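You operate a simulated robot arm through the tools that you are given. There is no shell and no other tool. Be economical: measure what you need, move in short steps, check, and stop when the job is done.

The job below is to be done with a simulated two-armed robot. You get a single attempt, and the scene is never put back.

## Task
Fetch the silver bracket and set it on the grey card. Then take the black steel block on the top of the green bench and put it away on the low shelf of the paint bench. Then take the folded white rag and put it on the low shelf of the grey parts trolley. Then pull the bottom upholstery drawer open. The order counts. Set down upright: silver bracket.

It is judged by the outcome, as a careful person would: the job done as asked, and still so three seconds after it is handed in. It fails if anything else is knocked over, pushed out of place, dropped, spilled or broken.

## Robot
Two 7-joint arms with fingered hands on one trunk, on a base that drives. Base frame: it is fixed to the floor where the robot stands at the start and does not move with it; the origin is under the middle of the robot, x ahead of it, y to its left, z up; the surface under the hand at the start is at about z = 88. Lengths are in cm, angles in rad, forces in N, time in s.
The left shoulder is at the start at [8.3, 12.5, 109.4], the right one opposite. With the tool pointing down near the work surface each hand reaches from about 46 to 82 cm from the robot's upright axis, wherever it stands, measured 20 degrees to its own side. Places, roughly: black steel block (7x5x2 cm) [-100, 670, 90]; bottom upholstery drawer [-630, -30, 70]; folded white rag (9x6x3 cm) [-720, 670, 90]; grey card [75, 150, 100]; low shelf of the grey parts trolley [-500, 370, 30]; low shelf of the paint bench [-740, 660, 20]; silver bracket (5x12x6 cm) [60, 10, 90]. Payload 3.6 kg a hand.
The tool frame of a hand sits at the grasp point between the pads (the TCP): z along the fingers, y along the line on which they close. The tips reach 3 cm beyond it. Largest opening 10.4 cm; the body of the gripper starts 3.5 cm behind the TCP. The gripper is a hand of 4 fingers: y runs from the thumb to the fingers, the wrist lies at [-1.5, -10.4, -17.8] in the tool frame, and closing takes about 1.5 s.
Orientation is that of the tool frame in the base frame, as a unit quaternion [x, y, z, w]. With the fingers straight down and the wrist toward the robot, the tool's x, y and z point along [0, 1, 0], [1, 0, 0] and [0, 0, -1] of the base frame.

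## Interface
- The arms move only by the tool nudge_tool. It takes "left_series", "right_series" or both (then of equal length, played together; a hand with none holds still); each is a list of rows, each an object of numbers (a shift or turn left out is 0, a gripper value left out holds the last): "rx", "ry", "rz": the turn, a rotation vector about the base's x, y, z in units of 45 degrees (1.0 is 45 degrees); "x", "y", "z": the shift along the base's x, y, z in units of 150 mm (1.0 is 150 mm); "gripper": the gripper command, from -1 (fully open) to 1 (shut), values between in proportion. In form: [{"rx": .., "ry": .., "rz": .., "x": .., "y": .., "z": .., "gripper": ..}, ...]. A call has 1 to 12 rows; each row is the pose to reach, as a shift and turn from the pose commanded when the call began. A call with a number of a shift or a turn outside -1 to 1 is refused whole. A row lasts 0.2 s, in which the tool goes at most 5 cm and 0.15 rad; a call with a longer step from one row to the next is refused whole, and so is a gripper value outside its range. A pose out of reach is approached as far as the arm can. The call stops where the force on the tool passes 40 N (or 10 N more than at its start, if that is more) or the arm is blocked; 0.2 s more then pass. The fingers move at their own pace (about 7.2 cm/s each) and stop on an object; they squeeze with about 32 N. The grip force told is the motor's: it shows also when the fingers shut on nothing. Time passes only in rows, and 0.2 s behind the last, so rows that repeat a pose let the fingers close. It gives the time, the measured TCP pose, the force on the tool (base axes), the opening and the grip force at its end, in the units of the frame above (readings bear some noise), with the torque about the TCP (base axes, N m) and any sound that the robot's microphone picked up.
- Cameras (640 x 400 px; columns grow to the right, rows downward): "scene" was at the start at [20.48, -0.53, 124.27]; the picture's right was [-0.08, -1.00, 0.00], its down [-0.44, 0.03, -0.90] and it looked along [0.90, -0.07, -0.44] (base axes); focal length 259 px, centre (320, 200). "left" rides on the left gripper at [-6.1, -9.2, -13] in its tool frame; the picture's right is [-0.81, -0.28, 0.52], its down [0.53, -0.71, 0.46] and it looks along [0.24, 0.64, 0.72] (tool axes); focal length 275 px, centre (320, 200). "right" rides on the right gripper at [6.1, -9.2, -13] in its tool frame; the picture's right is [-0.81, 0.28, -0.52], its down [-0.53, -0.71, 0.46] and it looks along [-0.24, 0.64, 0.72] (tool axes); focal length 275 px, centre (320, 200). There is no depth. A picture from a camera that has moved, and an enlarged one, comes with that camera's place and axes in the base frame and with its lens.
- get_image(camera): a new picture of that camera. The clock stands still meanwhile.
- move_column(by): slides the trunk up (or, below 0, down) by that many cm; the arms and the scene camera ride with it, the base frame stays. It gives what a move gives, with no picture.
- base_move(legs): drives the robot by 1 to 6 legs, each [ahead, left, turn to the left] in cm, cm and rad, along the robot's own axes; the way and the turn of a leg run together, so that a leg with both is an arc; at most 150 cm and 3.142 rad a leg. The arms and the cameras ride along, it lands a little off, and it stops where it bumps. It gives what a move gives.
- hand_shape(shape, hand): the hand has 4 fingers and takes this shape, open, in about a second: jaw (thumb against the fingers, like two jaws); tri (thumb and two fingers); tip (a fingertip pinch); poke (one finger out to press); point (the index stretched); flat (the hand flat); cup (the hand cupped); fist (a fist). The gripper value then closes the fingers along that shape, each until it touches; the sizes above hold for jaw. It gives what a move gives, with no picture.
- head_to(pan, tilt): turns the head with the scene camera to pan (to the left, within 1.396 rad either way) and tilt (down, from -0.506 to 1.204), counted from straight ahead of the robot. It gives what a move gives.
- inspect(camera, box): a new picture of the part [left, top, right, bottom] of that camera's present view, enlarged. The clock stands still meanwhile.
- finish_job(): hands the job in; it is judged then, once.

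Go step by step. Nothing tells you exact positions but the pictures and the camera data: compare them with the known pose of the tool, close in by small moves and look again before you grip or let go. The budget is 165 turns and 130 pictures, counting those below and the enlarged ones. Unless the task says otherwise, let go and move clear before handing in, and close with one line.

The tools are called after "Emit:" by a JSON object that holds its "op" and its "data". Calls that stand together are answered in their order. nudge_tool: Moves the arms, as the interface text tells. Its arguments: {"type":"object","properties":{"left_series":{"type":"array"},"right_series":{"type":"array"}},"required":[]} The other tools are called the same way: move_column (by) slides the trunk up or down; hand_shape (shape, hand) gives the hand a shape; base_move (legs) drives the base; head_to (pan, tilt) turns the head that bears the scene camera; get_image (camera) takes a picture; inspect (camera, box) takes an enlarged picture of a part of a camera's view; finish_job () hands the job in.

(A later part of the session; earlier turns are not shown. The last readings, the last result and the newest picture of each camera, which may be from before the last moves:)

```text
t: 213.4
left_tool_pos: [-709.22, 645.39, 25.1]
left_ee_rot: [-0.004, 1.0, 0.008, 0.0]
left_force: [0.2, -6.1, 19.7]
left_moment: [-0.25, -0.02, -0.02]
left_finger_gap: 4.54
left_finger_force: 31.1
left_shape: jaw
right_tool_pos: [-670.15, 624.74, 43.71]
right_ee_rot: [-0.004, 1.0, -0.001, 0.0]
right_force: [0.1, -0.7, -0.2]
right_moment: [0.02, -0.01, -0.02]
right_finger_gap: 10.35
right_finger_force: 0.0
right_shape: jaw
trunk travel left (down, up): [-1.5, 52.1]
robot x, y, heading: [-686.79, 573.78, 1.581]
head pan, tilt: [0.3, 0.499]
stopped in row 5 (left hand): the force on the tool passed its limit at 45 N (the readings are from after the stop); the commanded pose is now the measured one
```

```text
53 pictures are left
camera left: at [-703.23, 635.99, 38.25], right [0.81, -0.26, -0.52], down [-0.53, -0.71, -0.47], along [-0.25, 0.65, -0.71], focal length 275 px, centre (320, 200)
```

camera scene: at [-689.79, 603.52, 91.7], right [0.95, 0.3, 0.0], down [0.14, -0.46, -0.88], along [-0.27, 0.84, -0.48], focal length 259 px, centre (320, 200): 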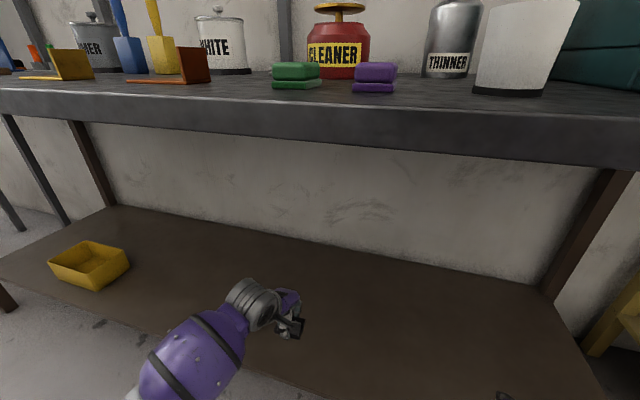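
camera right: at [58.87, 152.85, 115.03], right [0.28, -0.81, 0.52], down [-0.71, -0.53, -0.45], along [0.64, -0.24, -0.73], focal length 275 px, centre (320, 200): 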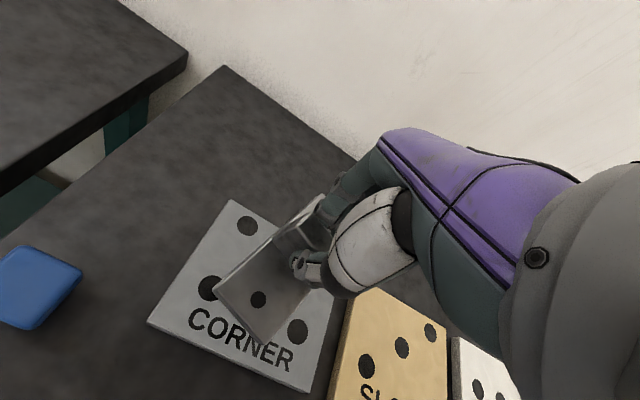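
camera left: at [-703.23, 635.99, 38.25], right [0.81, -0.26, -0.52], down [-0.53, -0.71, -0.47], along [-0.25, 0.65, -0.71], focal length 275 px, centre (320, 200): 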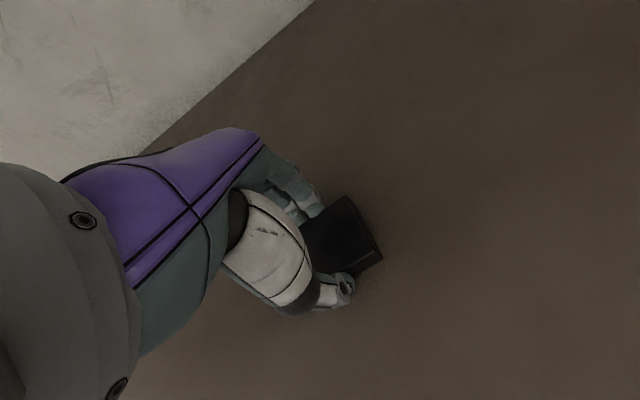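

The block is resting on the shelf, so I'll release it and lift off.

Emit:
{"op": "nudge_tool", "data": {"left_series": [{"gripper": 0.3, "z": 0.02}, {"gripper": 0, "z": 0.02}, {"gripper": -0.5, "z": 0.02}, {"gripper": -1, "z": 0.02}, {"gripper": -1, "z": 0.02}, {"gripper": -1, "z": 0.02}]}}

Emit:
{"op": "nudge_tool", "data": {"left_series": [{"z": 0.15}, {"z": 0.3}, {"z": 0.5}, {"z": 0.7}, {"z": 0.7, "y": -0.3}, {"z": 0.7, "y": -0.6}, {"z": 0.7, "y": -0.9}, {"z": 0.7, "y": -1}]}}

Emit:
{"op": "get_image", "data": {"camera": "scene"}}

```text
t: 214.8
left_tool_pos: [-709.29, 645.13, 25.1]
left_ee_rot: [-0.004, 1.0, 0.003, 0.001]
left_force: [0.3, 0.9, 0.0]
left_moment: [-0.03, 0.01, 0.02]
left_finger_gap: 10.34
left_finger_force: 0.0
left_shape: jaw
right_tool_pos: [-670.14, 624.73, 43.68]
right_ee_rot: [-0.004, 1.0, -0.001, 0.001]
right_force: [-0.4, 0.1, 0.3]
right_moment: [-0.01, -0.03, -0.02]
right_finger_gap: 10.4
right_finger_force: 0.1
right_shape: jaw
trunk travel left (down, up): [-1.5, 52.1]
robot x, y, heading: [-687.31, 573.94, 1.579]
head pan, tilt: [0.3, 0.499]
```

```text
t: 216.6
left_tool_pos: [-709.35, 630.05, 35.58]
left_ee_rot: [-0.005, 1.0, 0.004, 0.001]
left_force: [0.1, -0.6, -0.1]
left_moment: [0.01, -0.02, 0.0]
left_finger_gap: 10.36
left_finger_force: 0.0
left_shape: jaw
right_tool_pos: [-670.17, 624.74, 43.51]
right_ee_rot: [-0.005, 1.0, -0.002, 0.001]
right_force: [0.5, -0.1, 0.0]
right_moment: [0.0, 0.0, 0.04]
right_finger_gap: 10.38
right_finger_force: 0.1
right_shape: jaw
trunk travel left (down, up): [-1.5, 52.1]
robot x, y, heading: [-686.61, 573.62, 1.577]
head pan, tilt: [0.3, 0.499]
```

```text
52 pictures are left
camera scene: at [-689.8, 603.47, 91.71], right [0.95, 0.3, 0.0], down [0.14, -0.46, -0.88], along [-0.27, 0.84, -0.48], focal length 259 px, centre (320, 200)
```

scene: 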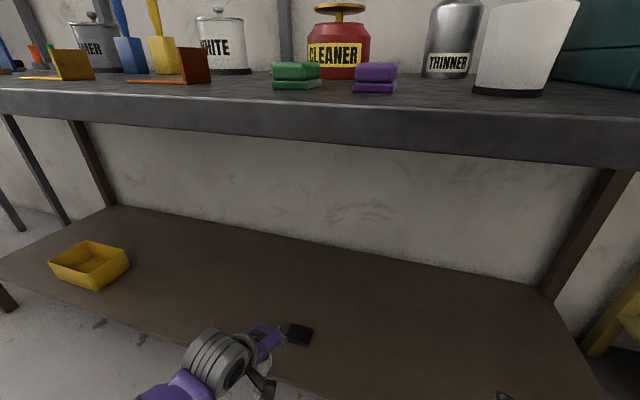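

The block sits on the shelf. I'll back out, raise the trunk and both hands, and look at the rag.

Emit:
{"op": "base_move", "data": {"legs": [[-24, 0, 0]]}}

Emit:
{"op": "move_column", "data": {"by": 35}}

Emit:
{"op": "nudge_tool", "data": {"left_series": [{"z": 0.3}, {"z": 0.6}, {"z": 0.9}, {"z": 1}, {"z": 1}], "right_series": [{"z": 0.3}, {"z": 0.6}, {"z": 0.9}, {"z": 1}, {"z": 1}]}}

Emit:
{"op": "nudge_tool", "data": {"left_series": [{"z": 0.3}, {"z": 0.6}, {"z": 0.9}, {"z": 1}, {"z": 1}], "right_series": [{"z": 0.3}, {"z": 0.6}, {"z": 0.9}, {"z": 1}, {"z": 1}]}}

Emit:
{"op": "nudge_tool", "data": {"left_series": [{"z": 0.3}, {"z": 0.6}, {"z": 0.9}, {"z": 1}, {"z": 1}], "right_series": [{"z": 0.3}, {"z": 0.6}, {"z": 0.9}, {"z": 1}, {"z": 1}]}}

Emit:
{"op": "head_to", "data": {"pan": 0.1, "tilt": 0.5}}

Emit:
{"op": "get_image", "data": {"camera": "scene"}}

```text
t: 218.3
left_tool_pos: [-709.17, 606.38, 35.6]
left_ee_rot: [-0.005, 1.0, 0.004, 0.001]
left_force: [0.0, 0.2, 0.4]
left_moment: [-0.02, -0.03, 0.01]
left_finger_gap: 10.37
left_finger_force: 0.0
left_shape: jaw
right_tool_pos: [-670.06, 601.02, 43.58]
right_ee_rot: [-0.005, 1.0, -0.001, 0.0]
right_force: [-0.4, 0.3, 0.1]
right_moment: [-0.01, -0.01, 0.04]
right_finger_gap: 10.41
right_finger_force: 0.0
right_shape: jaw
trunk travel left (down, up): [-1.5, 52.1]
robot x, y, heading: [-686.56, 549.9, 1.579]
head pan, tilt: [0.3, 0.499]
```

```text
t: 221.8
left_tool_pos: [-709.36, 606.35, 70.46]
left_ee_rot: [-0.005, 1.0, 0.003, 0.001]
left_force: [-0.3, -0.1, 0.9]
left_moment: [-0.01, -0.01, 0.01]
left_finger_gap: 10.39
left_finger_force: 0.1
left_shape: jaw
right_tool_pos: [-670.06, 601.07, 78.53]
right_ee_rot: [-0.005, 1.0, -0.001, 0.0]
right_force: [0.4, 0.7, 0.7]
right_moment: [-0.05, 0.0, 0.02]
right_finger_gap: 10.36
right_finger_force: 0.0
right_shape: jaw
trunk travel left (down, up): [-36.5, 17.1]
robot x, y, heading: [-687.14, 550.31, 1.578]
head pan, tilt: [0.3, 0.499]
```

```text
t: 223.0
left_tool_pos: [-709.1, 606.36, 85.67]
left_ee_rot: [-0.006, 1.0, 0.004, 0.0]
left_force: [-0.4, 0.0, -0.1]
left_moment: [0.03, -0.01, 0.02]
left_finger_gap: 10.41
left_finger_force: 0.1
left_shape: jaw
right_tool_pos: [-670.04, 601.18, 93.69]
right_ee_rot: [-0.006, 1.0, -0.002, 0.0]
right_force: [-0.7, -0.2, -0.4]
right_moment: [-0.01, 0.0, 0.02]
right_finger_gap: 10.36
right_finger_force: 0.0
right_shape: jaw
trunk travel left (down, up): [-36.5, 17.1]
robot x, y, heading: [-686.91, 550.22, 1.579]
head pan, tilt: [0.3, 0.499]
```

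```text
t: 224.2
left_tool_pos: [-709.1, 606.4, 100.61]
left_ee_rot: [-0.005, 1.0, 0.004, 0.001]
left_force: [0.2, -0.7, 0.9]
left_moment: [-0.01, -0.01, 0.01]
left_finger_gap: 10.37
left_finger_force: 0.1
left_shape: jaw
right_tool_pos: [-670.01, 601.0, 108.69]
right_ee_rot: [-0.006, 1.0, -0.002, 0.001]
right_force: [-0.6, -1.0, 0.2]
right_moment: [0.01, 0.06, -0.02]
right_finger_gap: 10.38
right_finger_force: 0.0
right_shape: jaw
trunk travel left (down, up): [-36.5, 17.1]
robot x, y, heading: [-686.6, 550.81, 1.582]
head pan, tilt: [0.3, 0.499]
```

```text
t: 225.4
left_tool_pos: [-709.29, 606.36, 115.7]
left_ee_rot: [-0.005, 1.0, 0.004, 0.001]
left_force: [0.0, 0.1, -0.7]
left_moment: [-0.01, 0.02, 0.02]
left_finger_gap: 10.4
left_finger_force: 0.0
left_shape: jaw
right_tool_pos: [-670.15, 601.14, 123.6]
right_ee_rot: [-0.005, 1.0, -0.002, 0.0]
right_force: [0.0, 0.6, -0.4]
right_moment: [0.0, 0.01, 0.02]
right_finger_gap: 10.37
right_finger_force: 0.0
right_shape: jaw
trunk travel left (down, up): [-36.5, 17.1]
robot x, y, heading: [-686.77, 550.53, 1.581]
head pan, tilt: [0.3, 0.499]
```

```text
t: 226.1
left_tool_pos: [-709.13, 606.41, 115.57]
left_ee_rot: [-0.006, 1.0, 0.004, 0.001]
left_force: [-0.1, -0.6, 0.4]
left_moment: [0.0, 0.01, 0.01]
left_finger_gap: 10.37
left_finger_force: 0.0
left_shape: jaw
right_tool_pos: [-670.01, 601.13, 123.59]
right_ee_rot: [-0.006, 1.0, -0.001, 0.001]
right_force: [0.3, -0.6, 0.7]
right_moment: [-0.02, 0.0, 0.02]
right_finger_gap: 10.37
right_finger_force: 0.1
right_shape: jaw
trunk travel left (down, up): [-36.5, 17.1]
robot x, y, heading: [-686.71, 549.93, 1.576]
head pan, tilt: [0.099, 0.499]
```

```text
51 pictures are left
camera scene: at [-687.79, 569.89, 127.75], right [0.99, 0.11, 0.0], down [0.05, -0.48, -0.88], along [-0.1, 0.87, -0.48], focal length 259 px, centre (320, 200)
```

scene: 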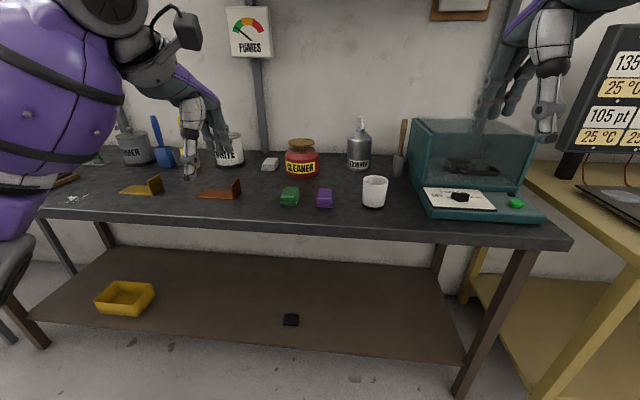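

The block is safe on the shelf, and the rag is between the WHITE pot and the red CLEANER can. I'll approach so the left hand comes above it.

Emit:
{"op": "base_move", "data": {"legs": [[0, 11, -0.008], [46, 0, 0]]}}

Emit:
{"op": "get_image", "data": {"camera": "left"}}

Emit:
{"op": "inspect", "data": {"camera": "scene", "box": [190, 100, 390, 225]}}

```text
t: 230.1
left_tool_pos: [-719.88, 651.86, 115.62]
left_ee_rot: [-0.001, 1.0, 0.004, 0.001]
left_force: [0.1, -0.2, -0.8]
left_moment: [0.0, 0.0, -0.02]
left_finger_gap: 10.36
left_finger_force: 0.1
left_shape: jaw
right_tool_pos: [-680.76, 646.19, 123.65]
right_ee_rot: [0.0, 1.0, -0.002, 0.001]
right_force: [-0.2, -0.3, 0.4]
right_moment: [0.01, -0.03, 0.0]
right_finger_gap: 10.38
right_finger_force: 0.0
right_shape: jaw
trunk travel left (down, up): [-36.5, 17.1]
robot x, y, heading: [-698.13, 595.63, 1.571]
head pan, tilt: [0.099, 0.499]
```

```text
50 pictures are left
camera left: at [-713.86, 642.56, 128.78], right [0.81, -0.27, -0.52], down [-0.53, -0.71, -0.46], along [-0.24, 0.65, -0.72], focal length 275 px, centre (320, 200)
```

left: 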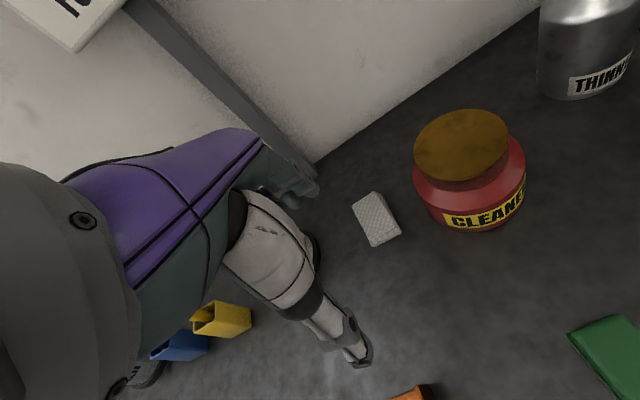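

```text
3.20 times, centred on (290, 162) of scene
camera zoom: at [-698.73, 615.23, 127.74], right [1.0, 0.1, 0.0], down [0.05, -0.48, -0.88], along [-0.09, 0.87, -0.48], focal length 828 px, centre (416, 320)
```

zoom: 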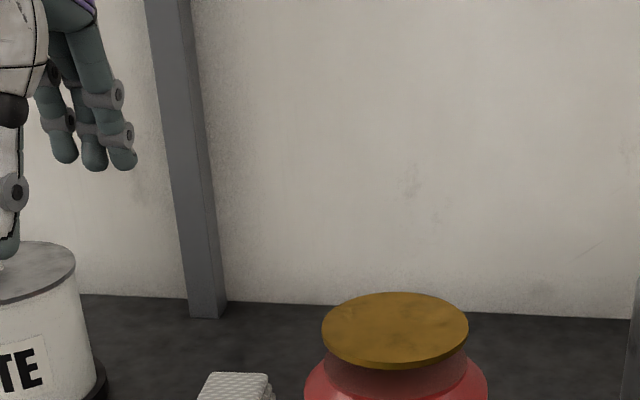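

The rag lies with its long side (about 9 cm) along y, at x -721.4 to -716.7 and y 662–672. I'll centre the open hand above it and come closer to measure.

Emit:
{"op": "nudge_tool", "data": {"left_series": [{"y": 0.25, "x": 0.03}, {"y": 0.5, "x": 0.06}, {"y": 0.75, "x": 0.06}, {"y": 1, "x": 0.06}, {"y": 1, "x": 0.06, "z": -0.25}, {"y": 1, "x": 0.06, "z": -0.5}, {"y": 1, "x": 0.06, "z": -0.85}, {"y": 1, "x": 0.06, "z": -0.85}]}}

Emit:
{"op": "get_image", "data": {"camera": "left"}}

Emit:
{"op": "head_to", "data": {"pan": 0.25, "tilt": 0.6}}

Emit:
{"op": "inspect", "data": {"camera": "scene", "box": [220, 90, 420, 215]}}

```text
refused: row 7 steps farther than a row can; nothing moved
```

```text
48 pictures are left
camera left: at [-713.86, 642.56, 128.78], right [0.81, -0.27, -0.52], down [-0.53, -0.71, -0.46], along [-0.24, 0.65, -0.72], focal length 275 px, centre (320, 200)
```

left: 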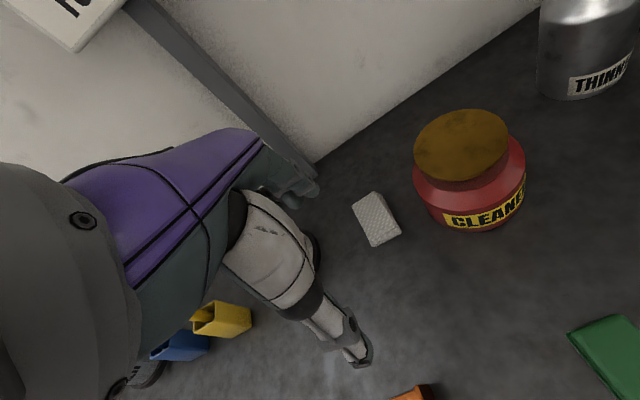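

```text
t: 230.8
left_tool_pos: [-719.92, 651.86, 115.67]
left_ee_rot: [-0.002, 1.0, 0.004, 0.001]
left_force: [0.3, -1.2, -0.1]
left_moment: [-0.03, -0.01, 0.01]
left_finger_gap: 10.39
left_finger_force: 0.0
left_shape: jaw
right_tool_pos: [-680.71, 646.3, 123.53]
right_ee_rot: [-0.001, 1.0, -0.001, 0.001]
right_force: [0.3, 0.5, -0.5]
right_moment: [0.0, -0.01, -0.01]
right_finger_gap: 10.37
right_finger_force: 0.0
right_shape: jaw
trunk travel left (down, up): [-36.5, 17.1]
robot x, y, heading: [-697.78, 595.69, 1.58]
head pan, tilt: [0.25, 0.6]
```

```text
3.20 times, centred on (320, 152) of scene
camera zoom: at [-700.0, 614.69, 126.84], right [0.97, 0.25, 0.0], down [0.14, -0.55, -0.83], along [-0.2, 0.8, -0.56], focal length 828 px, centre (320, 352)
```

zoom: 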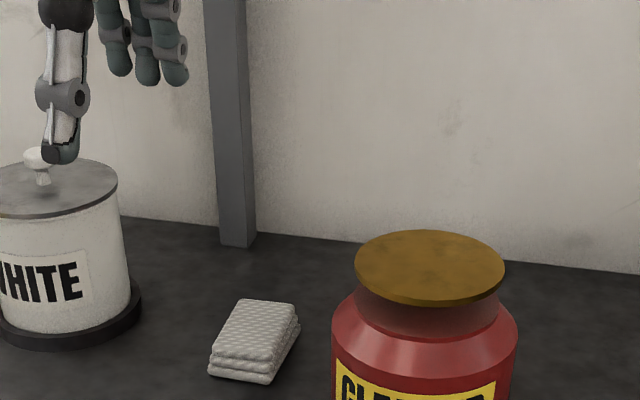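

One row was too long. I'll redo the move with shorter steps.

Emit:
{"op": "nudge_tool", "data": {"left_series": [{"y": 0.25, "x": 0.03}, {"y": 0.5, "x": 0.06}, {"y": 0.75, "x": 0.06}, {"y": 1, "x": 0.06}, {"y": 1, "x": 0.06, "z": -0.3}, {"y": 1, "x": 0.06, "z": -0.6}, {"y": 1, "x": 0.06, "z": -0.85}, {"y": 1, "x": 0.06, "z": -0.85}]}}

Emit:
{"op": "get_image", "data": {"camera": "left"}}

Emit:
{"op": "inspect", "data": {"camera": "scene", "box": [220, 90, 420, 215]}}

```text
t: 232.6
left_tool_pos: [-718.92, 666.81, 103.09]
left_ee_rot: [-0.001, 1.0, 0.004, 0.0]
left_force: [-0.4, -0.2, -0.2]
left_moment: [0.0, 0.0, -0.01]
left_finger_gap: 10.39
left_finger_force: 0.1
left_shape: jaw
right_tool_pos: [-680.83, 646.27, 123.55]
right_ee_rot: [-0.001, 1.0, -0.002, 0.001]
right_force: [0.1, -0.3, 0.1]
right_moment: [0.02, 0.0, 0.01]
right_finger_gap: 10.39
right_finger_force: 0.1
right_shape: jaw
trunk travel left (down, up): [-36.5, 17.1]
robot x, y, heading: [-697.52, 595.88, 1.567]
head pan, tilt: [0.25, 0.6]
```

```text
46 pictures are left
camera left: at [-712.92, 657.5, 116.16], right [0.81, -0.27, -0.52], down [-0.53, -0.71, -0.46], along [-0.24, 0.65, -0.72], focal length 275 px, centre (320, 200)
```

left: 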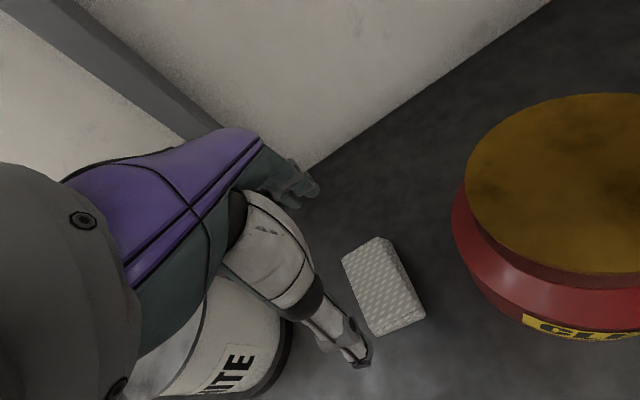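

```text
3.20 times, centred on (320, 152) of scene
camera zoom: at [-699.99, 614.68, 126.84], right [0.97, 0.25, 0.0], down [0.14, -0.55, -0.83], along [-0.2, 0.8, -0.56], focal length 828 px, centre (320, 352)
```

zoom: 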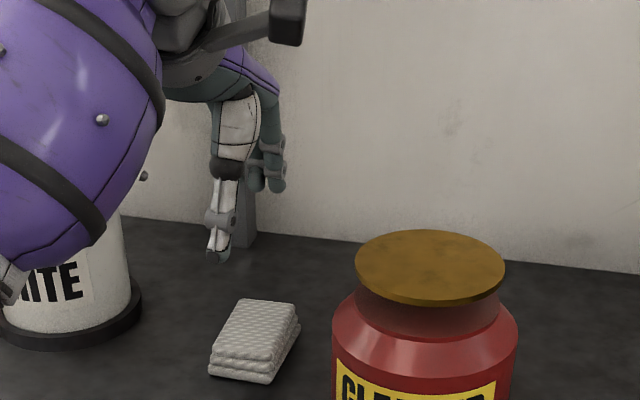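

The rag measures about 8.5 cm along y, centred near y 667.3, so the hand fits. I'll lower over it carefully.

Emit:
{"op": "nudge_tool", "data": {"left_series": [{"y": 0.04, "z": -0.2}, {"y": 0.04, "z": -0.4}, {"y": 0.04, "z": -0.55}, {"y": 0.04, "z": -0.65}, {"y": 0.04, "z": -0.73}, {"y": 0.04, "z": -0.76}, {"y": 0.04, "z": -0.76}]}}

Emit:
{"op": "get_image", "data": {"camera": "left"}}

Emit:
{"op": "inspect", "data": {"camera": "scene", "box": [220, 90, 420, 215]}}

```text
t: 234.2
left_tool_pos: [-718.93, 667.4, 91.53]
left_ee_rot: [-0.002, 1.0, 0.004, 0.0]
left_force: [0.8, -0.6, -0.2]
left_moment: [-0.01, 0.03, -0.01]
left_finger_gap: 10.39
left_finger_force: 0.1
left_shape: jaw
right_tool_pos: [-680.74, 646.33, 123.55]
right_ee_rot: [-0.001, 1.0, -0.001, 0.001]
right_force: [0.6, -0.5, 0.3]
right_moment: [0.03, 0.03, 0.0]
right_finger_gap: 10.39
right_finger_force: 0.1
right_shape: jaw
trunk travel left (down, up): [-36.5, 17.1]
robot x, y, heading: [-697.56, 595.43, 1.567]
head pan, tilt: [0.25, 0.6]
```

```text
44 pictures are left
camera left: at [-712.94, 658.1, 104.63], right [0.81, -0.27, -0.52], down [-0.53, -0.71, -0.46], along [-0.24, 0.65, -0.72], focal length 275 px, centre (320, 200)
```

left: 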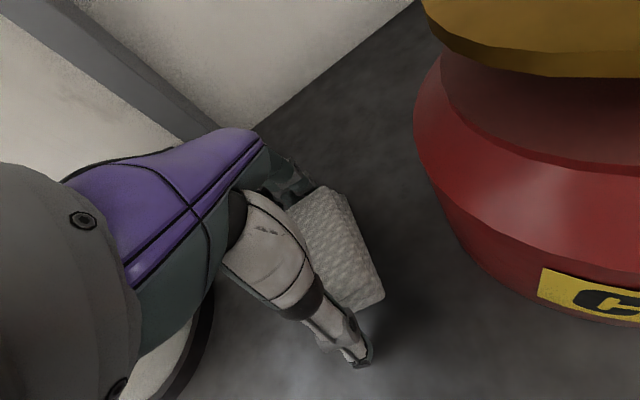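

```text
3.20 times, centred on (320, 152) of scene
camera zoom: at [-700.0, 614.7, 126.84], right [0.97, 0.25, 0.0], down [0.14, -0.55, -0.83], along [-0.2, 0.8, -0.56], focal length 828 px, centre (320, 352)
```

zoom: 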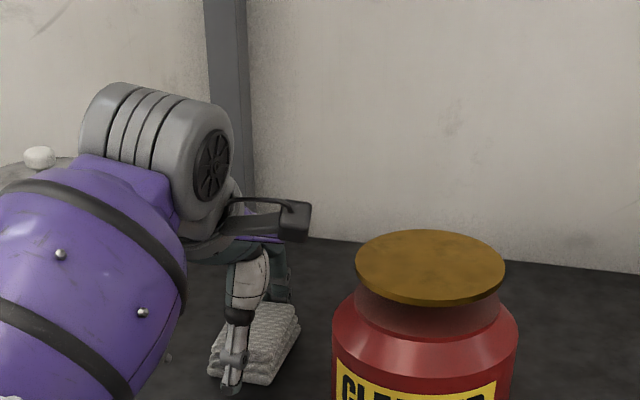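

The fingers are around the rag without contact. I'll nudge 0.5 cm right, close and lift a little.

Emit:
{"op": "nudge_tool", "data": {"left_series": [{"x": 0.04}, {"x": 0.04, "gripper": 1}, {"x": 0.04, "gripper": 1}, {"x": 0.04, "gripper": 1}, {"x": 0.04, "gripper": 1}, {"x": 0.04, "gripper": 1}, {"x": 0.04, "gripper": 1}]}}

Emit:
{"op": "nudge_tool", "data": {"left_series": [{"z": 0.15}, {"z": 0.3}, {"z": 0.45}, {"z": 0.6}, {"z": 0.6}]}}

Emit:
{"op": "get_image", "data": {"camera": "left"}}

```text
t: 235.8
left_tool_pos: [-718.39, 667.34, 91.48]
left_ee_rot: [-0.001, 1.0, 0.005, 0.001]
left_force: [-0.4, -0.4, 0.2]
left_moment: [0.01, 0.02, -0.01]
left_finger_gap: 7.75
left_finger_force: 32.2
left_shape: jaw
right_tool_pos: [-680.75, 646.3, 123.54]
right_ee_rot: [-0.001, 1.0, -0.001, 0.001]
right_force: [-0.1, 0.2, 0.0]
right_moment: [-0.01, 0.02, -0.03]
right_finger_gap: 10.38
right_finger_force: 0.0
right_shape: jaw
trunk travel left (down, up): [-36.5, 17.1]
robot x, y, heading: [-697.39, 595.79, 1.57]
head pan, tilt: [0.25, 0.6]
```

```text
t: 237.0
left_tool_pos: [-718.33, 667.43, 100.56]
left_ee_rot: [-0.002, 1.0, 0.004, 0.0]
left_force: [0.0, -0.4, -0.6]
left_moment: [-0.01, 0.0, 0.01]
left_finger_gap: 7.76
left_finger_force: 31.4
left_shape: jaw
right_tool_pos: [-680.8, 646.17, 123.64]
right_ee_rot: [-0.001, 1.0, -0.003, 0.001]
right_force: [-0.6, 0.0, 0.5]
right_moment: [-0.02, 0.0, -0.03]
right_finger_gap: 10.38
right_finger_force: 0.1
right_shape: jaw
trunk travel left (down, up): [-36.5, 17.1]
robot x, y, heading: [-698.03, 595.5, 1.572]
head pan, tilt: [0.25, 0.6]
```

```text
42 pictures are left
camera left: at [-712.36, 658.14, 113.69], right [0.81, -0.27, -0.52], down [-0.53, -0.71, -0.46], along [-0.24, 0.65, -0.72], focal length 275 px, centre (320, 200)
```

left: 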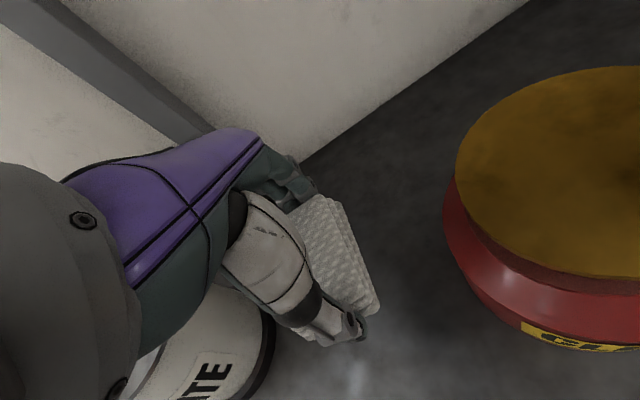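

The rag is held. I'll lift it over the cans, draw in, back off, then move along to look for the grey parts trolley.

Emit:
{"op": "nudge_tool", "data": {"left_series": [{"z": 0.3}, {"z": 0.6}, {"z": 0.9}, {"z": 1}, {"z": 1}]}}

Emit:
{"op": "base_move", "data": {"legs": [[-38, 0, 0]]}}

Emit:
{"op": "nudge_tool", "data": {"left_series": [{"y": -0.25}, {"y": -0.5}, {"y": -0.75}, {"y": -1}, {"y": -1}]}}

Emit:
{"op": "get_image", "data": {"camera": "scene"}}

Emit:
{"op": "base_move", "data": {"legs": [[0, -140, 0], [0, 0, -1.571], [0, 0, -0.9]]}}

Emit:
{"op": "head_to", "data": {"pan": 0.0, "tilt": 0.3}}

Emit:
{"op": "get_image", "data": {"camera": "scene"}}

```text
t: 238.2
left_tool_pos: [-718.35, 667.41, 115.52]
left_ee_rot: [-0.001, 1.0, 0.005, 0.002]
left_force: [0.5, 0.3, -0.5]
left_moment: [-0.01, 0.04, 0.01]
left_finger_gap: 7.78
left_finger_force: 32.6
left_shape: jaw
right_tool_pos: [-680.68, 646.24, 123.55]
right_ee_rot: [-0.001, 1.0, -0.002, 0.001]
right_force: [-0.4, 0.1, -0.1]
right_moment: [0.02, -0.01, 0.0]
right_finger_gap: 10.38
right_finger_force: 0.1
right_shape: jaw
trunk travel left (down, up): [-36.5, 17.1]
robot x, y, heading: [-697.4, 595.58, 1.575]
head pan, tilt: [0.25, 0.6]
```

```text
t: 240.6
left_tool_pos: [-718.44, 629.13, 115.68]
left_ee_rot: [-0.001, 1.0, 0.005, 0.001]
left_force: [0.2, -1.0, -0.3]
left_moment: [0.0, -0.05, 0.0]
left_finger_gap: 7.78
left_finger_force: 32.1
left_shape: jaw
right_tool_pos: [-680.73, 608.12, 123.52]
right_ee_rot: [-0.001, 1.0, -0.001, 0.001]
right_force: [0.4, -0.5, 0.3]
right_moment: [0.05, 0.03, 0.01]
right_finger_gap: 10.38
right_finger_force: 0.1
right_shape: jaw
trunk travel left (down, up): [-36.5, 17.1]
robot x, y, heading: [-697.8, 557.33, 1.573]
head pan, tilt: [0.25, 0.6]
```

```text
t: 241.8
left_tool_pos: [-718.41, 614.25, 115.52]
left_ee_rot: [-0.001, 1.0, 0.004, 0.001]
left_force: [0.4, 1.1, -1.4]
left_moment: [-0.03, -0.02, -0.03]
left_finger_gap: 7.74
left_finger_force: 32.3
left_shape: jaw
right_tool_pos: [-680.74, 608.24, 123.48]
right_ee_rot: [-0.001, 1.0, -0.002, 0.001]
right_force: [0.2, 0.6, 0.7]
right_moment: [-0.02, 0.01, 0.03]
right_finger_gap: 10.4
right_finger_force: 0.1
right_shape: jaw
trunk travel left (down, up): [-36.5, 17.1]
robot x, y, heading: [-697.73, 557.65, 1.572]
head pan, tilt: [0.25, 0.6]
```

```text
41 pictures are left
camera scene: at [-700.0, 576.61, 126.83], right [0.97, 0.25, 0.0], down [0.14, -0.55, -0.82], along [-0.2, 0.8, -0.57], focal length 259 px, centre (320, 200)
```

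scene: 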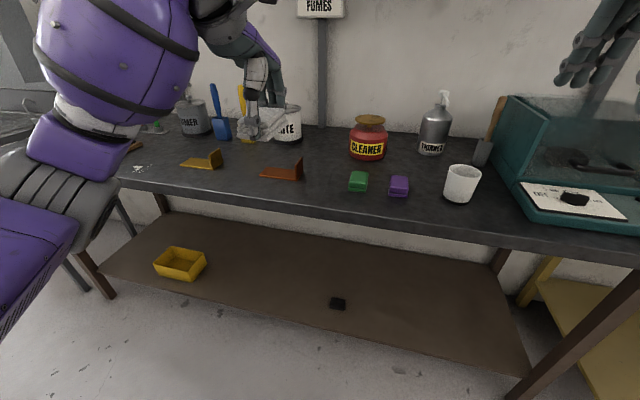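

```text
t: 260.2
left_tool_pos: [-507.88, 524.6, 115.49]
left_ee_rot: [0.943, 0.331, 0.001, 0.003]
left_force: [0.3, 0.0, -0.1]
left_moment: [-0.03, -0.01, -0.02]
left_finger_gap: 7.71
left_finger_force: 32.1
left_shape: jaw
right_tool_pos: [-540.9, 505.89, 123.63]
right_ee_rot: [0.944, 0.331, -0.002, -0.001]
right_force: [-0.1, 0.2, -0.4]
right_moment: [-0.03, 0.0, 0.01]
right_finger_gap: 10.36
right_finger_force: 0.1
right_shape: jaw
trunk travel left (down, up): [-36.5, 17.1]
robot x, y, heading: [-559.23, 556.53, -0.901]
head pan, tilt: [0.25, 0.6]
```

```text
t: 261.0
left_tool_pos: [-507.75, 524.75, 115.52]
left_ee_rot: [0.944, 0.331, 0.0, 0.005]
left_force: [-0.1, 0.2, 0.4]
left_moment: [-0.01, -0.01, -0.01]
left_finger_gap: 7.74
left_finger_force: 32.0
left_shape: jaw
right_tool_pos: [-540.94, 506.02, 123.6]
right_ee_rot: [0.944, 0.33, -0.001, -0.002]
right_force: [-0.1, 0.7, 0.5]
right_moment: [-0.02, -0.01, 0.0]
right_finger_gap: 10.36
right_finger_force: 0.1
right_shape: jaw
trunk travel left (down, up): [-36.5, 17.1]
robot x, y, heading: [-559.02, 556.76, -0.897]
head pan, tilt: [0.0, 0.3]
```

```text
40 pictures are left
camera scene: at [-546.86, 541.11, 129.58], right [-0.78, -0.62, 0.0], down [-0.18, 0.23, -0.96], along [0.6, -0.75, -0.3], focal length 259 px, centre (320, 200)
```

scene: 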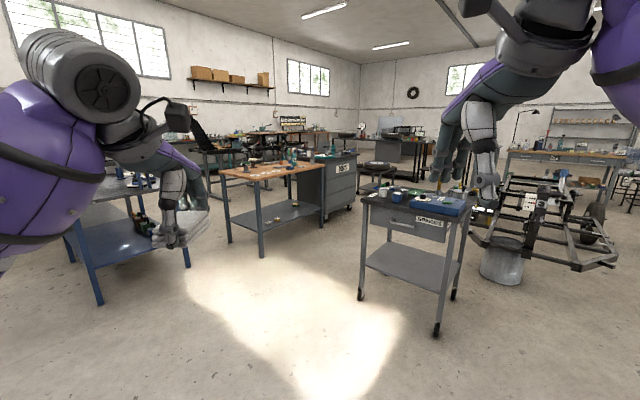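

The grey parts trolley stands at about x -522 to -466, y 345–393, with its low shelf at z about 30 facing me. I'll turn to face it, come closer and move the right hand outward.

Emit:
{"op": "base_move", "data": {"legs": [[0, 0, -0.672], [75, 44, 0]]}}

Emit:
{"op": "nudge_tool", "data": {"right_series": [{"x": -0.25}, {"x": -0.5}, {"x": -0.75}, {"x": -1}, {"x": -1}]}}

Emit:
{"op": "head_to", "data": {"pan": 0.0, "tilt": 0.55}}

Emit:
{"op": "get_image", "data": {"camera": "scene"}}

```text
t: 267.4
left_tool_pos: [-494.46, 424.94, 115.41]
left_ee_rot: [1.0, 0.002, -0.001, 0.004]
left_force: [-0.1, -0.3, -0.7]
left_moment: [0.03, 0.03, -0.01]
left_finger_gap: 7.7
left_finger_force: 31.6
left_shape: jaw
right_tool_pos: [-532.2, 430.94, 123.64]
right_ee_rot: [1.0, 0.001, -0.001, -0.002]
right_force: [-0.2, 0.2, 0.6]
right_moment: [0.0, -0.02, 0.01]
right_finger_gap: 10.4
right_finger_force: 0.0
right_shape: jaw
trunk travel left (down, up): [-36.5, 17.1]
robot x, y, heading: [-515.35, 481.97, -1.566]
head pan, tilt: [0.0, 0.3]
```

```text
t: 268.6
left_tool_pos: [-494.53, 424.93, 115.47]
left_ee_rot: [1.0, 0.002, -0.001, 0.005]
left_force: [0.9, 0.0, -0.7]
left_moment: [-0.01, -0.01, 0.0]
left_finger_gap: 7.72
left_finger_force: 31.8
left_shape: jaw
right_tool_pos: [-547.2, 430.82, 123.64]
right_ee_rot: [1.0, 0.002, -0.001, -0.001]
right_force: [0.1, -0.6, -0.3]
right_moment: [0.04, 0.01, 0.0]
right_finger_gap: 10.38
right_finger_force: 0.0
right_shape: jaw
trunk travel left (down, up): [-36.5, 17.1]
robot x, y, heading: [-515.49, 481.65, -1.571]
head pan, tilt: [0.0, 0.3]
```

```text
t: 269.4
left_tool_pos: [-494.6, 424.98, 115.42]
left_ee_rot: [1.0, 0.001, -0.001, 0.004]
left_force: [0.3, 0.4, 0.0]
left_moment: [0.0, -0.01, 0.0]
left_finger_gap: 7.69
left_finger_force: 32.0
left_shape: jaw
right_tool_pos: [-547.14, 430.85, 123.66]
right_ee_rot: [1.0, 0.001, -0.001, -0.001]
right_force: [-1.2, 0.4, -0.7]
right_moment: [0.03, 0.02, -0.05]
right_finger_gap: 10.41
right_finger_force: 0.0
right_shape: jaw
trunk travel left (down, up): [-36.5, 17.1]
robot x, y, heading: [-515.3, 482.02, -1.568]
head pan, tilt: [0.0, 0.55]
```

```text
39 pictures are left
camera scene: at [-515.08, 462.49, 127.29], right [-1.0, 0.0, 0.0], down [0.0, 0.52, -0.85], along [0.0, -0.85, -0.52], focal length 259 px, centre (320, 200)
```

scene: 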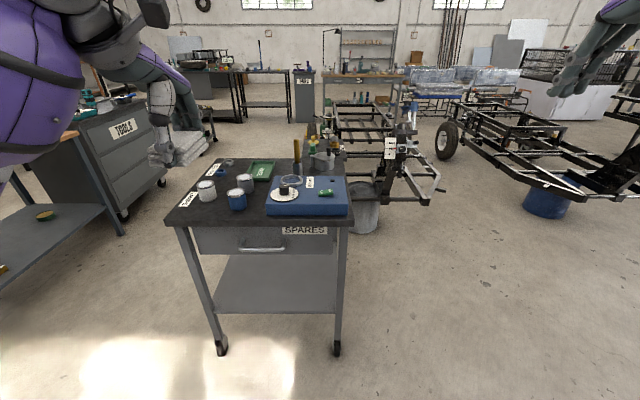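

The trolley shelf front is at y about 395 and z about 30, and the drawer bottom is at z about 66. I'll shift the left hand to x of about -482, lower the trunk, then lower the hand here in front before moving in.

Emit:
{"op": "nudge_tool", "data": {"left_series": [{"x": 0.25}, {"x": 0.5}, {"x": 0.75}, {"x": 0.8}, {"x": 0.8}]}}

Emit:
{"op": "move_column", "data": {"by": -33}}

Emit:
{"op": "nudge_tool", "data": {"left_series": [{"z": -0.3}, {"z": -0.6}, {"z": -0.9}, {"z": -1}, {"z": -1}]}}

Emit:
{"op": "nudge_tool", "data": {"left_series": [{"z": -0.3}, {"z": -0.6}, {"z": -0.9}, {"z": -1}, {"z": -1}]}}

Emit:
{"op": "nudge_tool", "data": {"left_series": [{"z": -0.2}, {"z": -0.4}, {"z": -0.55}, {"z": -0.55}]}}

Emit:
{"op": "head_to", "data": {"pan": 0.2, "tilt": 0.6}}

Emit:
{"op": "get_image", "data": {"camera": "scene"}}

```text
t: 270.6
left_tool_pos: [-482.53, 425.01, 115.52]
left_ee_rot: [1.0, 0.002, -0.001, 0.004]
left_force: [1.3, -0.4, -0.4]
left_moment: [-0.03, -0.01, -0.01]
left_finger_gap: 7.7
left_finger_force: 32.1
left_shape: jaw
right_tool_pos: [-547.19, 430.82, 123.53]
right_ee_rot: [1.0, 0.002, -0.001, -0.002]
right_force: [-0.8, -0.1, 1.3]
right_moment: [-0.02, 0.02, 0.02]
right_finger_gap: 10.38
right_finger_force: 0.1
right_shape: jaw
trunk travel left (down, up): [-36.5, 17.1]
robot x, y, heading: [-514.97, 481.56, -1.572]
head pan, tilt: [0.0, 0.55]
```

```text
t: 273.8
left_tool_pos: [-482.55, 424.86, 82.57]
left_ee_rot: [1.0, 0.002, -0.001, 0.005]
left_force: [0.2, -0.7, -1.0]
left_moment: [-0.01, -0.04, -0.02]
left_finger_gap: 7.73
left_finger_force: 31.8
left_shape: jaw
right_tool_pos: [-547.22, 430.97, 90.53]
right_ee_rot: [1.0, 0.001, -0.001, -0.001]
right_force: [0.1, -1.3, 0.2]
right_moment: [-0.01, 0.02, 0.01]
right_finger_gap: 10.4
right_finger_force: 0.1
right_shape: jaw
trunk travel left (down, up): [-3.5, 50.1]
robot x, y, heading: [-515.51, 481.82, -1.571]
head pan, tilt: [0.0, 0.55]
```

```text
t: 275.0
left_tool_pos: [-482.6, 424.94, 67.46]
left_ee_rot: [1.0, 0.001, -0.001, 0.005]
left_force: [0.3, -0.2, 0.0]
left_moment: [-0.01, 0.0, -0.01]
left_finger_gap: 7.7
left_finger_force: 31.7
left_shape: jaw
right_tool_pos: [-547.25, 430.9, 90.52]
right_ee_rot: [1.0, 0.001, -0.001, -0.001]
right_force: [-0.2, 0.2, -0.5]
right_moment: [0.01, 0.0, -0.02]
right_finger_gap: 10.4
right_finger_force: 0.0
right_shape: jaw
trunk travel left (down, up): [-3.5, 50.1]
robot x, y, heading: [-515.08, 481.34, -1.571]
head pan, tilt: [0.0, 0.55]
```

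```text
t: 276.2
left_tool_pos: [-482.58, 424.86, 52.34]
left_ee_rot: [1.0, 0.001, 0.0, 0.004]
left_force: [-1.0, 0.0, -0.1]
left_moment: [0.0, -0.02, 0.03]
left_finger_gap: 7.72
left_finger_force: 32.0
left_shape: jaw
right_tool_pos: [-547.12, 430.92, 90.59]
right_ee_rot: [1.0, 0.001, -0.001, -0.002]
right_force: [-1.0, 0.4, 0.3]
right_moment: [0.01, 0.01, 0.0]
right_finger_gap: 10.35
right_finger_force: 0.0
right_shape: jaw
trunk travel left (down, up): [-3.5, 50.1]
robot x, y, heading: [-514.8, 481.74, -1.572]
head pan, tilt: [0.0, 0.55]
```

```text
t: 277.2
left_tool_pos: [-482.6, 424.97, 44.22]
left_ee_rot: [1.0, 0.001, -0.001, 0.004]
left_force: [-0.4, 0.4, -0.8]
left_moment: [-0.02, -0.01, -0.01]
left_finger_gap: 7.69
left_finger_force: 31.5
left_shape: jaw
right_tool_pos: [-547.05, 430.9, 90.55]
right_ee_rot: [1.0, 0.001, -0.001, -0.001]
right_force: [-0.7, 0.0, 0.1]
right_moment: [-0.02, 0.02, -0.01]
right_finger_gap: 10.39
right_finger_force: 0.0
right_shape: jaw
trunk travel left (down, up): [-3.5, 50.1]
robot x, y, heading: [-514.97, 481.79, -1.571]
head pan, tilt: [0.0, 0.55]
```

```text
t: 278.0
left_tool_pos: [-482.6, 424.99, 44.25]
left_ee_rot: [1.0, 0.001, -0.001, 0.004]
left_force: [0.8, 0.4, -0.5]
left_moment: [0.02, 0.01, -0.01]
left_finger_gap: 7.71
left_finger_force: 31.8
left_shape: jaw
right_tool_pos: [-547.33, 430.84, 90.68]
right_ee_rot: [1.0, 0.0, -0.001, -0.002]
right_force: [0.0, 0.7, 0.2]
right_moment: [0.01, -0.03, 0.0]
right_finger_gap: 10.36
right_finger_force: 0.0
right_shape: jaw
trunk travel left (down, up): [-3.5, 50.1]
robot x, y, heading: [-515.25, 481.85, -1.576]
head pan, tilt: [0.201, 0.6]
```

```text
38 pictures are left
camera scene: at [-513.32, 452.93, 92.26], right [-0.98, -0.2, 0.0], down [-0.11, 0.55, -0.83], along [0.16, -0.81, -0.56], focal length 259 px, centre (320, 200)
```

scene: 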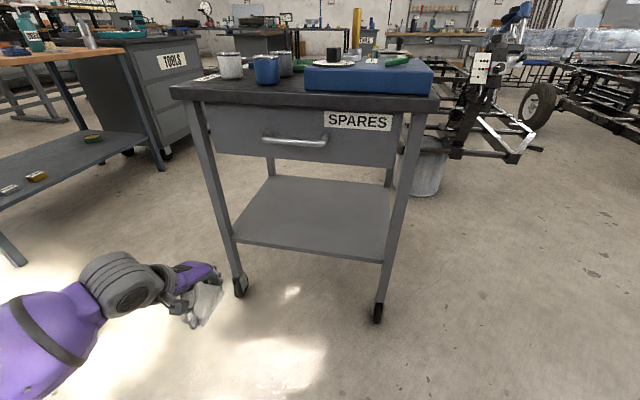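

The shelf front edge is at y 393.4, z 30. I'll drive in 30 cm with the hand low, then extend the arm over the shelf and look.

Emit:
{"op": "base_move", "data": {"legs": [[30, 0, 0.003]]}}

Emit:
{"op": "nudge_tool", "data": {"left_series": [{"y": -0.2, "x": -0.2}, {"y": -0.4, "x": -0.3}, {"y": -0.6, "x": -0.3}, {"y": -0.7, "x": -0.3}, {"y": -0.7, "x": -0.3}]}}

Emit:
{"op": "get_image", "data": {"camera": "scene"}}

Emit:
{"op": "get_image", "data": {"camera": "left"}}

```text
t: 280.0
left_tool_pos: [-482.39, 394.97, 44.22]
left_ee_rot: [1.0, 0.003, -0.001, 0.005]
left_force: [-0.1, 0.3, -0.2]
left_moment: [-0.03, 0.02, -0.02]
left_finger_gap: 7.7
left_finger_force: 31.8
left_shape: jaw
right_tool_pos: [-547.04, 400.83, 90.67]
right_ee_rot: [1.0, 0.002, -0.001, -0.001]
right_force: [0.5, -0.8, -0.3]
right_moment: [0.0, 0.02, 0.0]
right_finger_gap: 10.39
right_finger_force: 0.0
right_shape: jaw
trunk travel left (down, up): [-3.5, 50.1]
robot x, y, heading: [-514.91, 451.51, -1.568]
head pan, tilt: [0.201, 0.6]
```

```text
t: 281.4
left_tool_pos: [-487.06, 386.73, 41.65]
left_ee_rot: [1.0, -0.002, 0.0, -0.018]
left_force: [-0.1, -0.3, -0.5]
left_moment: [0.03, -0.02, 0.03]
left_finger_gap: 7.7
left_finger_force: 32.5
left_shape: jaw
right_tool_pos: [-546.58, 400.66, 90.35]
right_ee_rot: [1.0, 0.006, -0.002, -0.005]
right_force: [-0.9, 0.0, -0.7]
right_moment: [0.05, 0.05, 0.0]
right_finger_gap: 10.39
right_finger_force: 0.1
right_shape: jaw
trunk travel left (down, up): [-3.5, 50.1]
robot x, y, heading: [-515.13, 452.04, -1.562]
head pan, tilt: [0.201, 0.6]
stopped in row 5 (left hand): the arm was blocked; the commanded pose is now the measured one
```

```text
37 pictures are left
camera scene: at [-512.96, 423.07, 92.11], right [-0.98, -0.21, 0.0], down [-0.12, 0.56, -0.82], along [0.17, -0.8, -0.57], focal length 259 px, centre (320, 200)
```

scene: 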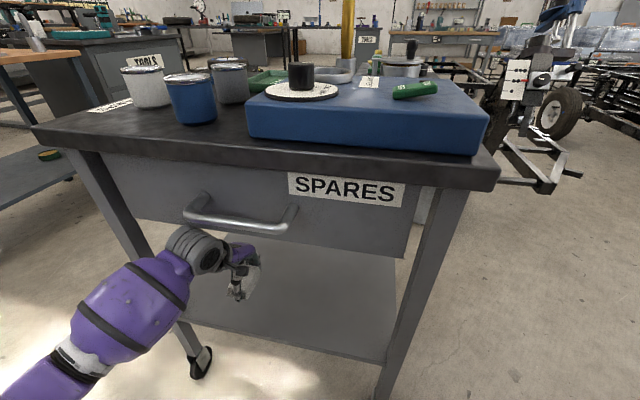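

```text
36 pictures are left
camera left: at [-493.27, 395.36, 55.2], right [-0.81, 0.3, -0.51], down [0.54, 0.73, -0.43], along [0.24, -0.62, -0.75], focal length 275 px, centre (320, 200)
```

left: 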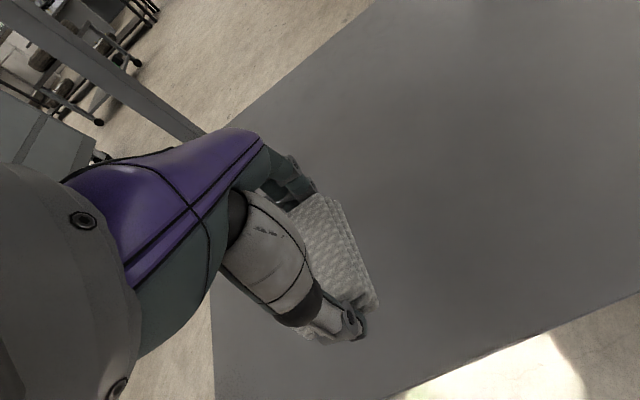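

The wrist just touched the drawer's underside because the hand was still too high. I'll ease back, lower, then go slightly further in.

Emit:
{"op": "nudge_tool", "data": {"left_series": [{"y": 0.12}, {"y": 0.12, "z": -0.15}, {"y": 0.12, "z": -0.32}, {"y": 0, "z": -0.36}, {"y": -0.12, "z": -0.36}, {"y": -0.15, "z": -0.36}, {"y": -0.15, "z": -0.36}]}}

Emit:
{"op": "get_image", "data": {"camera": "left"}}

```text
t: 283.0
left_tool_pos: [-487.18, 384.44, 37.09]
left_ee_rot: [1.0, -0.003, 0.0, -0.013]
left_force: [0.7, -0.5, -0.4]
left_moment: [0.0, 0.01, 0.02]
left_finger_gap: 7.66
left_finger_force: 32.0
left_shape: jaw
right_tool_pos: [-546.64, 401.07, 90.62]
right_ee_rot: [1.0, 0.006, -0.001, -0.001]
right_force: [0.3, 0.4, 0.2]
right_moment: [0.03, 0.04, -0.04]
right_finger_gap: 10.39
right_finger_force: 0.0
right_shape: jaw
trunk travel left (down, up): [-3.5, 50.1]
robot x, y, heading: [-514.83, 452.47, -1.564]
head pan, tilt: [0.201, 0.6]
```

```text
35 pictures are left
camera left: at [-493.33, 393.24, 50.29], right [-0.81, 0.29, -0.51], down [0.54, 0.72, -0.44], along [0.24, -0.63, -0.74], focal length 275 px, centre (320, 200)
```

left: 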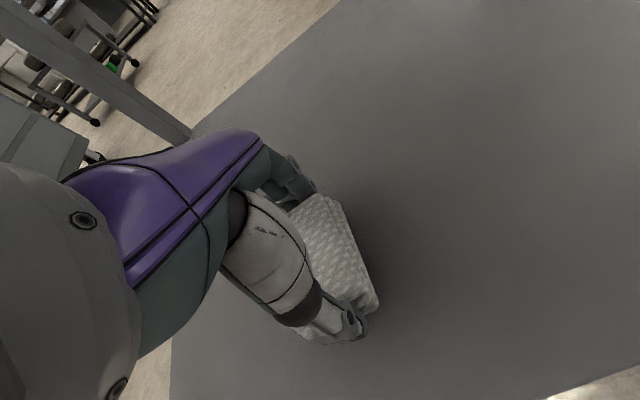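

Now it's clear of the drawer and over the shelf. I'll lower to contact.

Emit:
{"op": "nudge_tool", "data": {"left_series": [{"z": -0.1}, {"z": -0.17}, {"z": -0.21}, {"z": -0.24}, {"z": -0.26}, {"z": -0.26}]}}

Emit:
{"op": "inspect", "data": {"camera": "left", "box": [200, 130, 500, 370]}}

```text
t: 283.7
left_tool_pos: [-487.04, 383.76, 35.16]
left_ee_rot: [1.0, -0.002, -0.001, 0.0]
left_force: [-1.6, 7.2, 19.6]
left_moment: [0.4, 0.05, -0.02]
left_finger_gap: 7.35
left_finger_force: 32.1
left_shape: jaw
right_tool_pos: [-546.71, 401.26, 90.6]
right_ee_rot: [1.0, 0.005, 0.001, -0.001]
right_force: [-0.1, 0.1, 0.3]
right_moment: [0.0, 0.02, -0.02]
right_finger_gap: 10.38
right_finger_force: 0.0
right_shape: jaw
trunk travel left (down, up): [-3.5, 50.1]
robot x, y, heading: [-515.54, 452.28, -1.563]
head pan, tilt: [0.201, 0.6]
stopped in row 3 (left hand): the force on the tool passed its limit at 45 N (the readings are from after the stop); the commanded pose is now the measured one
```

```text
1.67 times, centred on (350, 250) of left
camera zoom: at [-493.25, 392.93, 48.43], right [-0.81, 0.28, -0.51], down [0.53, 0.71, -0.46], along [0.24, -0.65, -0.73], focal length 459 px, centre (270, 117)
```

zoom: 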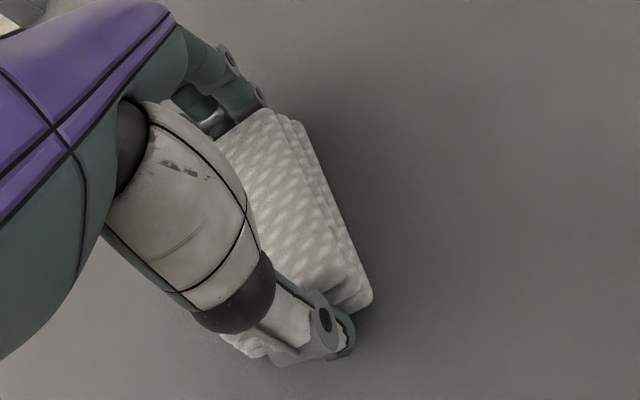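

The rag rests on the shelf. I'll release it and withdraw along the low path.

Emit:
{"op": "nudge_tool", "data": {"left_series": [{"gripper": 0.0}, {"gripper": -0.5}, {"gripper": -1}, {"gripper": -1}, {"gripper": -1}, {"gripper": -1}]}}

Emit:
{"op": "get_image", "data": {"camera": "left"}}

```text
t: 285.1
left_tool_pos: [-487.09, 383.89, 34.92]
left_ee_rot: [1.0, -0.002, -0.001, -0.002]
left_force: [0.3, 7.4, 20.0]
left_moment: [-0.75, -0.2, 0.1]
left_finger_gap: 9.7
left_finger_force: 0.1
left_shape: jaw
right_tool_pos: [-546.86, 401.26, 90.74]
right_ee_rot: [1.0, 0.005, -0.001, -0.001]
right_force: [0.1, -0.3, -0.3]
right_moment: [0.01, -0.06, -0.01]
right_finger_gap: 10.38
right_finger_force: 0.1
right_shape: jaw
trunk travel left (down, up): [-3.5, 50.1]
robot x, y, heading: [-515.15, 451.9, -1.561]
head pan, tilt: [0.201, 0.6]
```

```text
33 pictures are left
camera left: at [-493.26, 393.04, 48.23], right [-0.81, 0.28, -0.51], down [0.53, 0.71, -0.45], along [0.24, -0.64, -0.73], focal length 275 px, centre (320, 200)
```

left: 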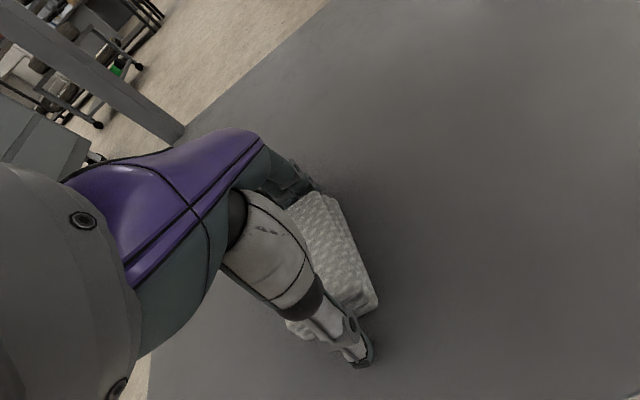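

The fingers are open, with their tips resting on the shelf. I'll rise 4.3 cm, still under the drawer, and pull straight back.

Emit:
{"op": "nudge_tool", "data": {"left_series": [{"z": 0.1}, {"z": 0.2}, {"z": 0.28}, {"z": 0.28, "y": 0.2}, {"z": 0.28, "y": 0.45}, {"z": 0.28, "y": 0.7}, {"z": 0.28, "y": 1}, {"z": 0.28, "y": 1}]}}

Emit:
{"op": "get_image", "data": {"camera": "scene"}}

```text
t: 286.9
left_tool_pos: [-487.11, 398.94, 39.14]
left_ee_rot: [1.0, -0.002, -0.002, -0.004]
left_force: [0.4, 0.5, -0.5]
left_moment: [0.0, 0.05, 0.0]
left_finger_gap: 10.36
left_finger_force: 0.1
left_shape: jaw
right_tool_pos: [-546.71, 401.16, 90.59]
right_ee_rot: [1.0, 0.005, -0.001, -0.002]
right_force: [-0.3, 0.7, -0.2]
right_moment: [0.02, 0.01, 0.0]
right_finger_gap: 10.38
right_finger_force: 0.0
right_shape: jaw
trunk travel left (down, up): [-3.5, 50.1]
robot x, y, heading: [-515.57, 452.2, -1.56]
head pan, tilt: [0.201, 0.6]
```

```text
32 pictures are left
camera scene: at [-513.03, 423.45, 92.26], right [-0.98, -0.21, 0.0], down [-0.12, 0.55, -0.83], along [0.17, -0.81, -0.56], focal length 259 px, centre (320, 200)
```

scene: 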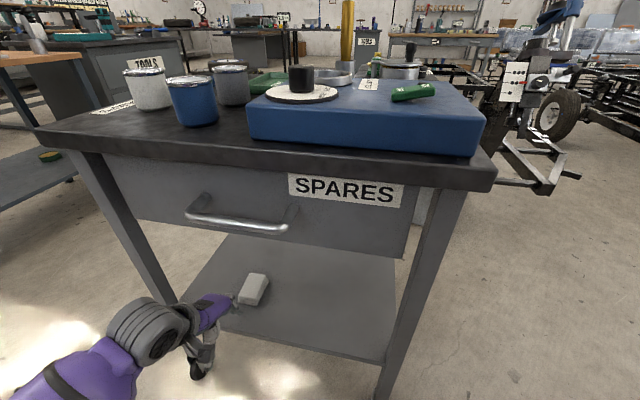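

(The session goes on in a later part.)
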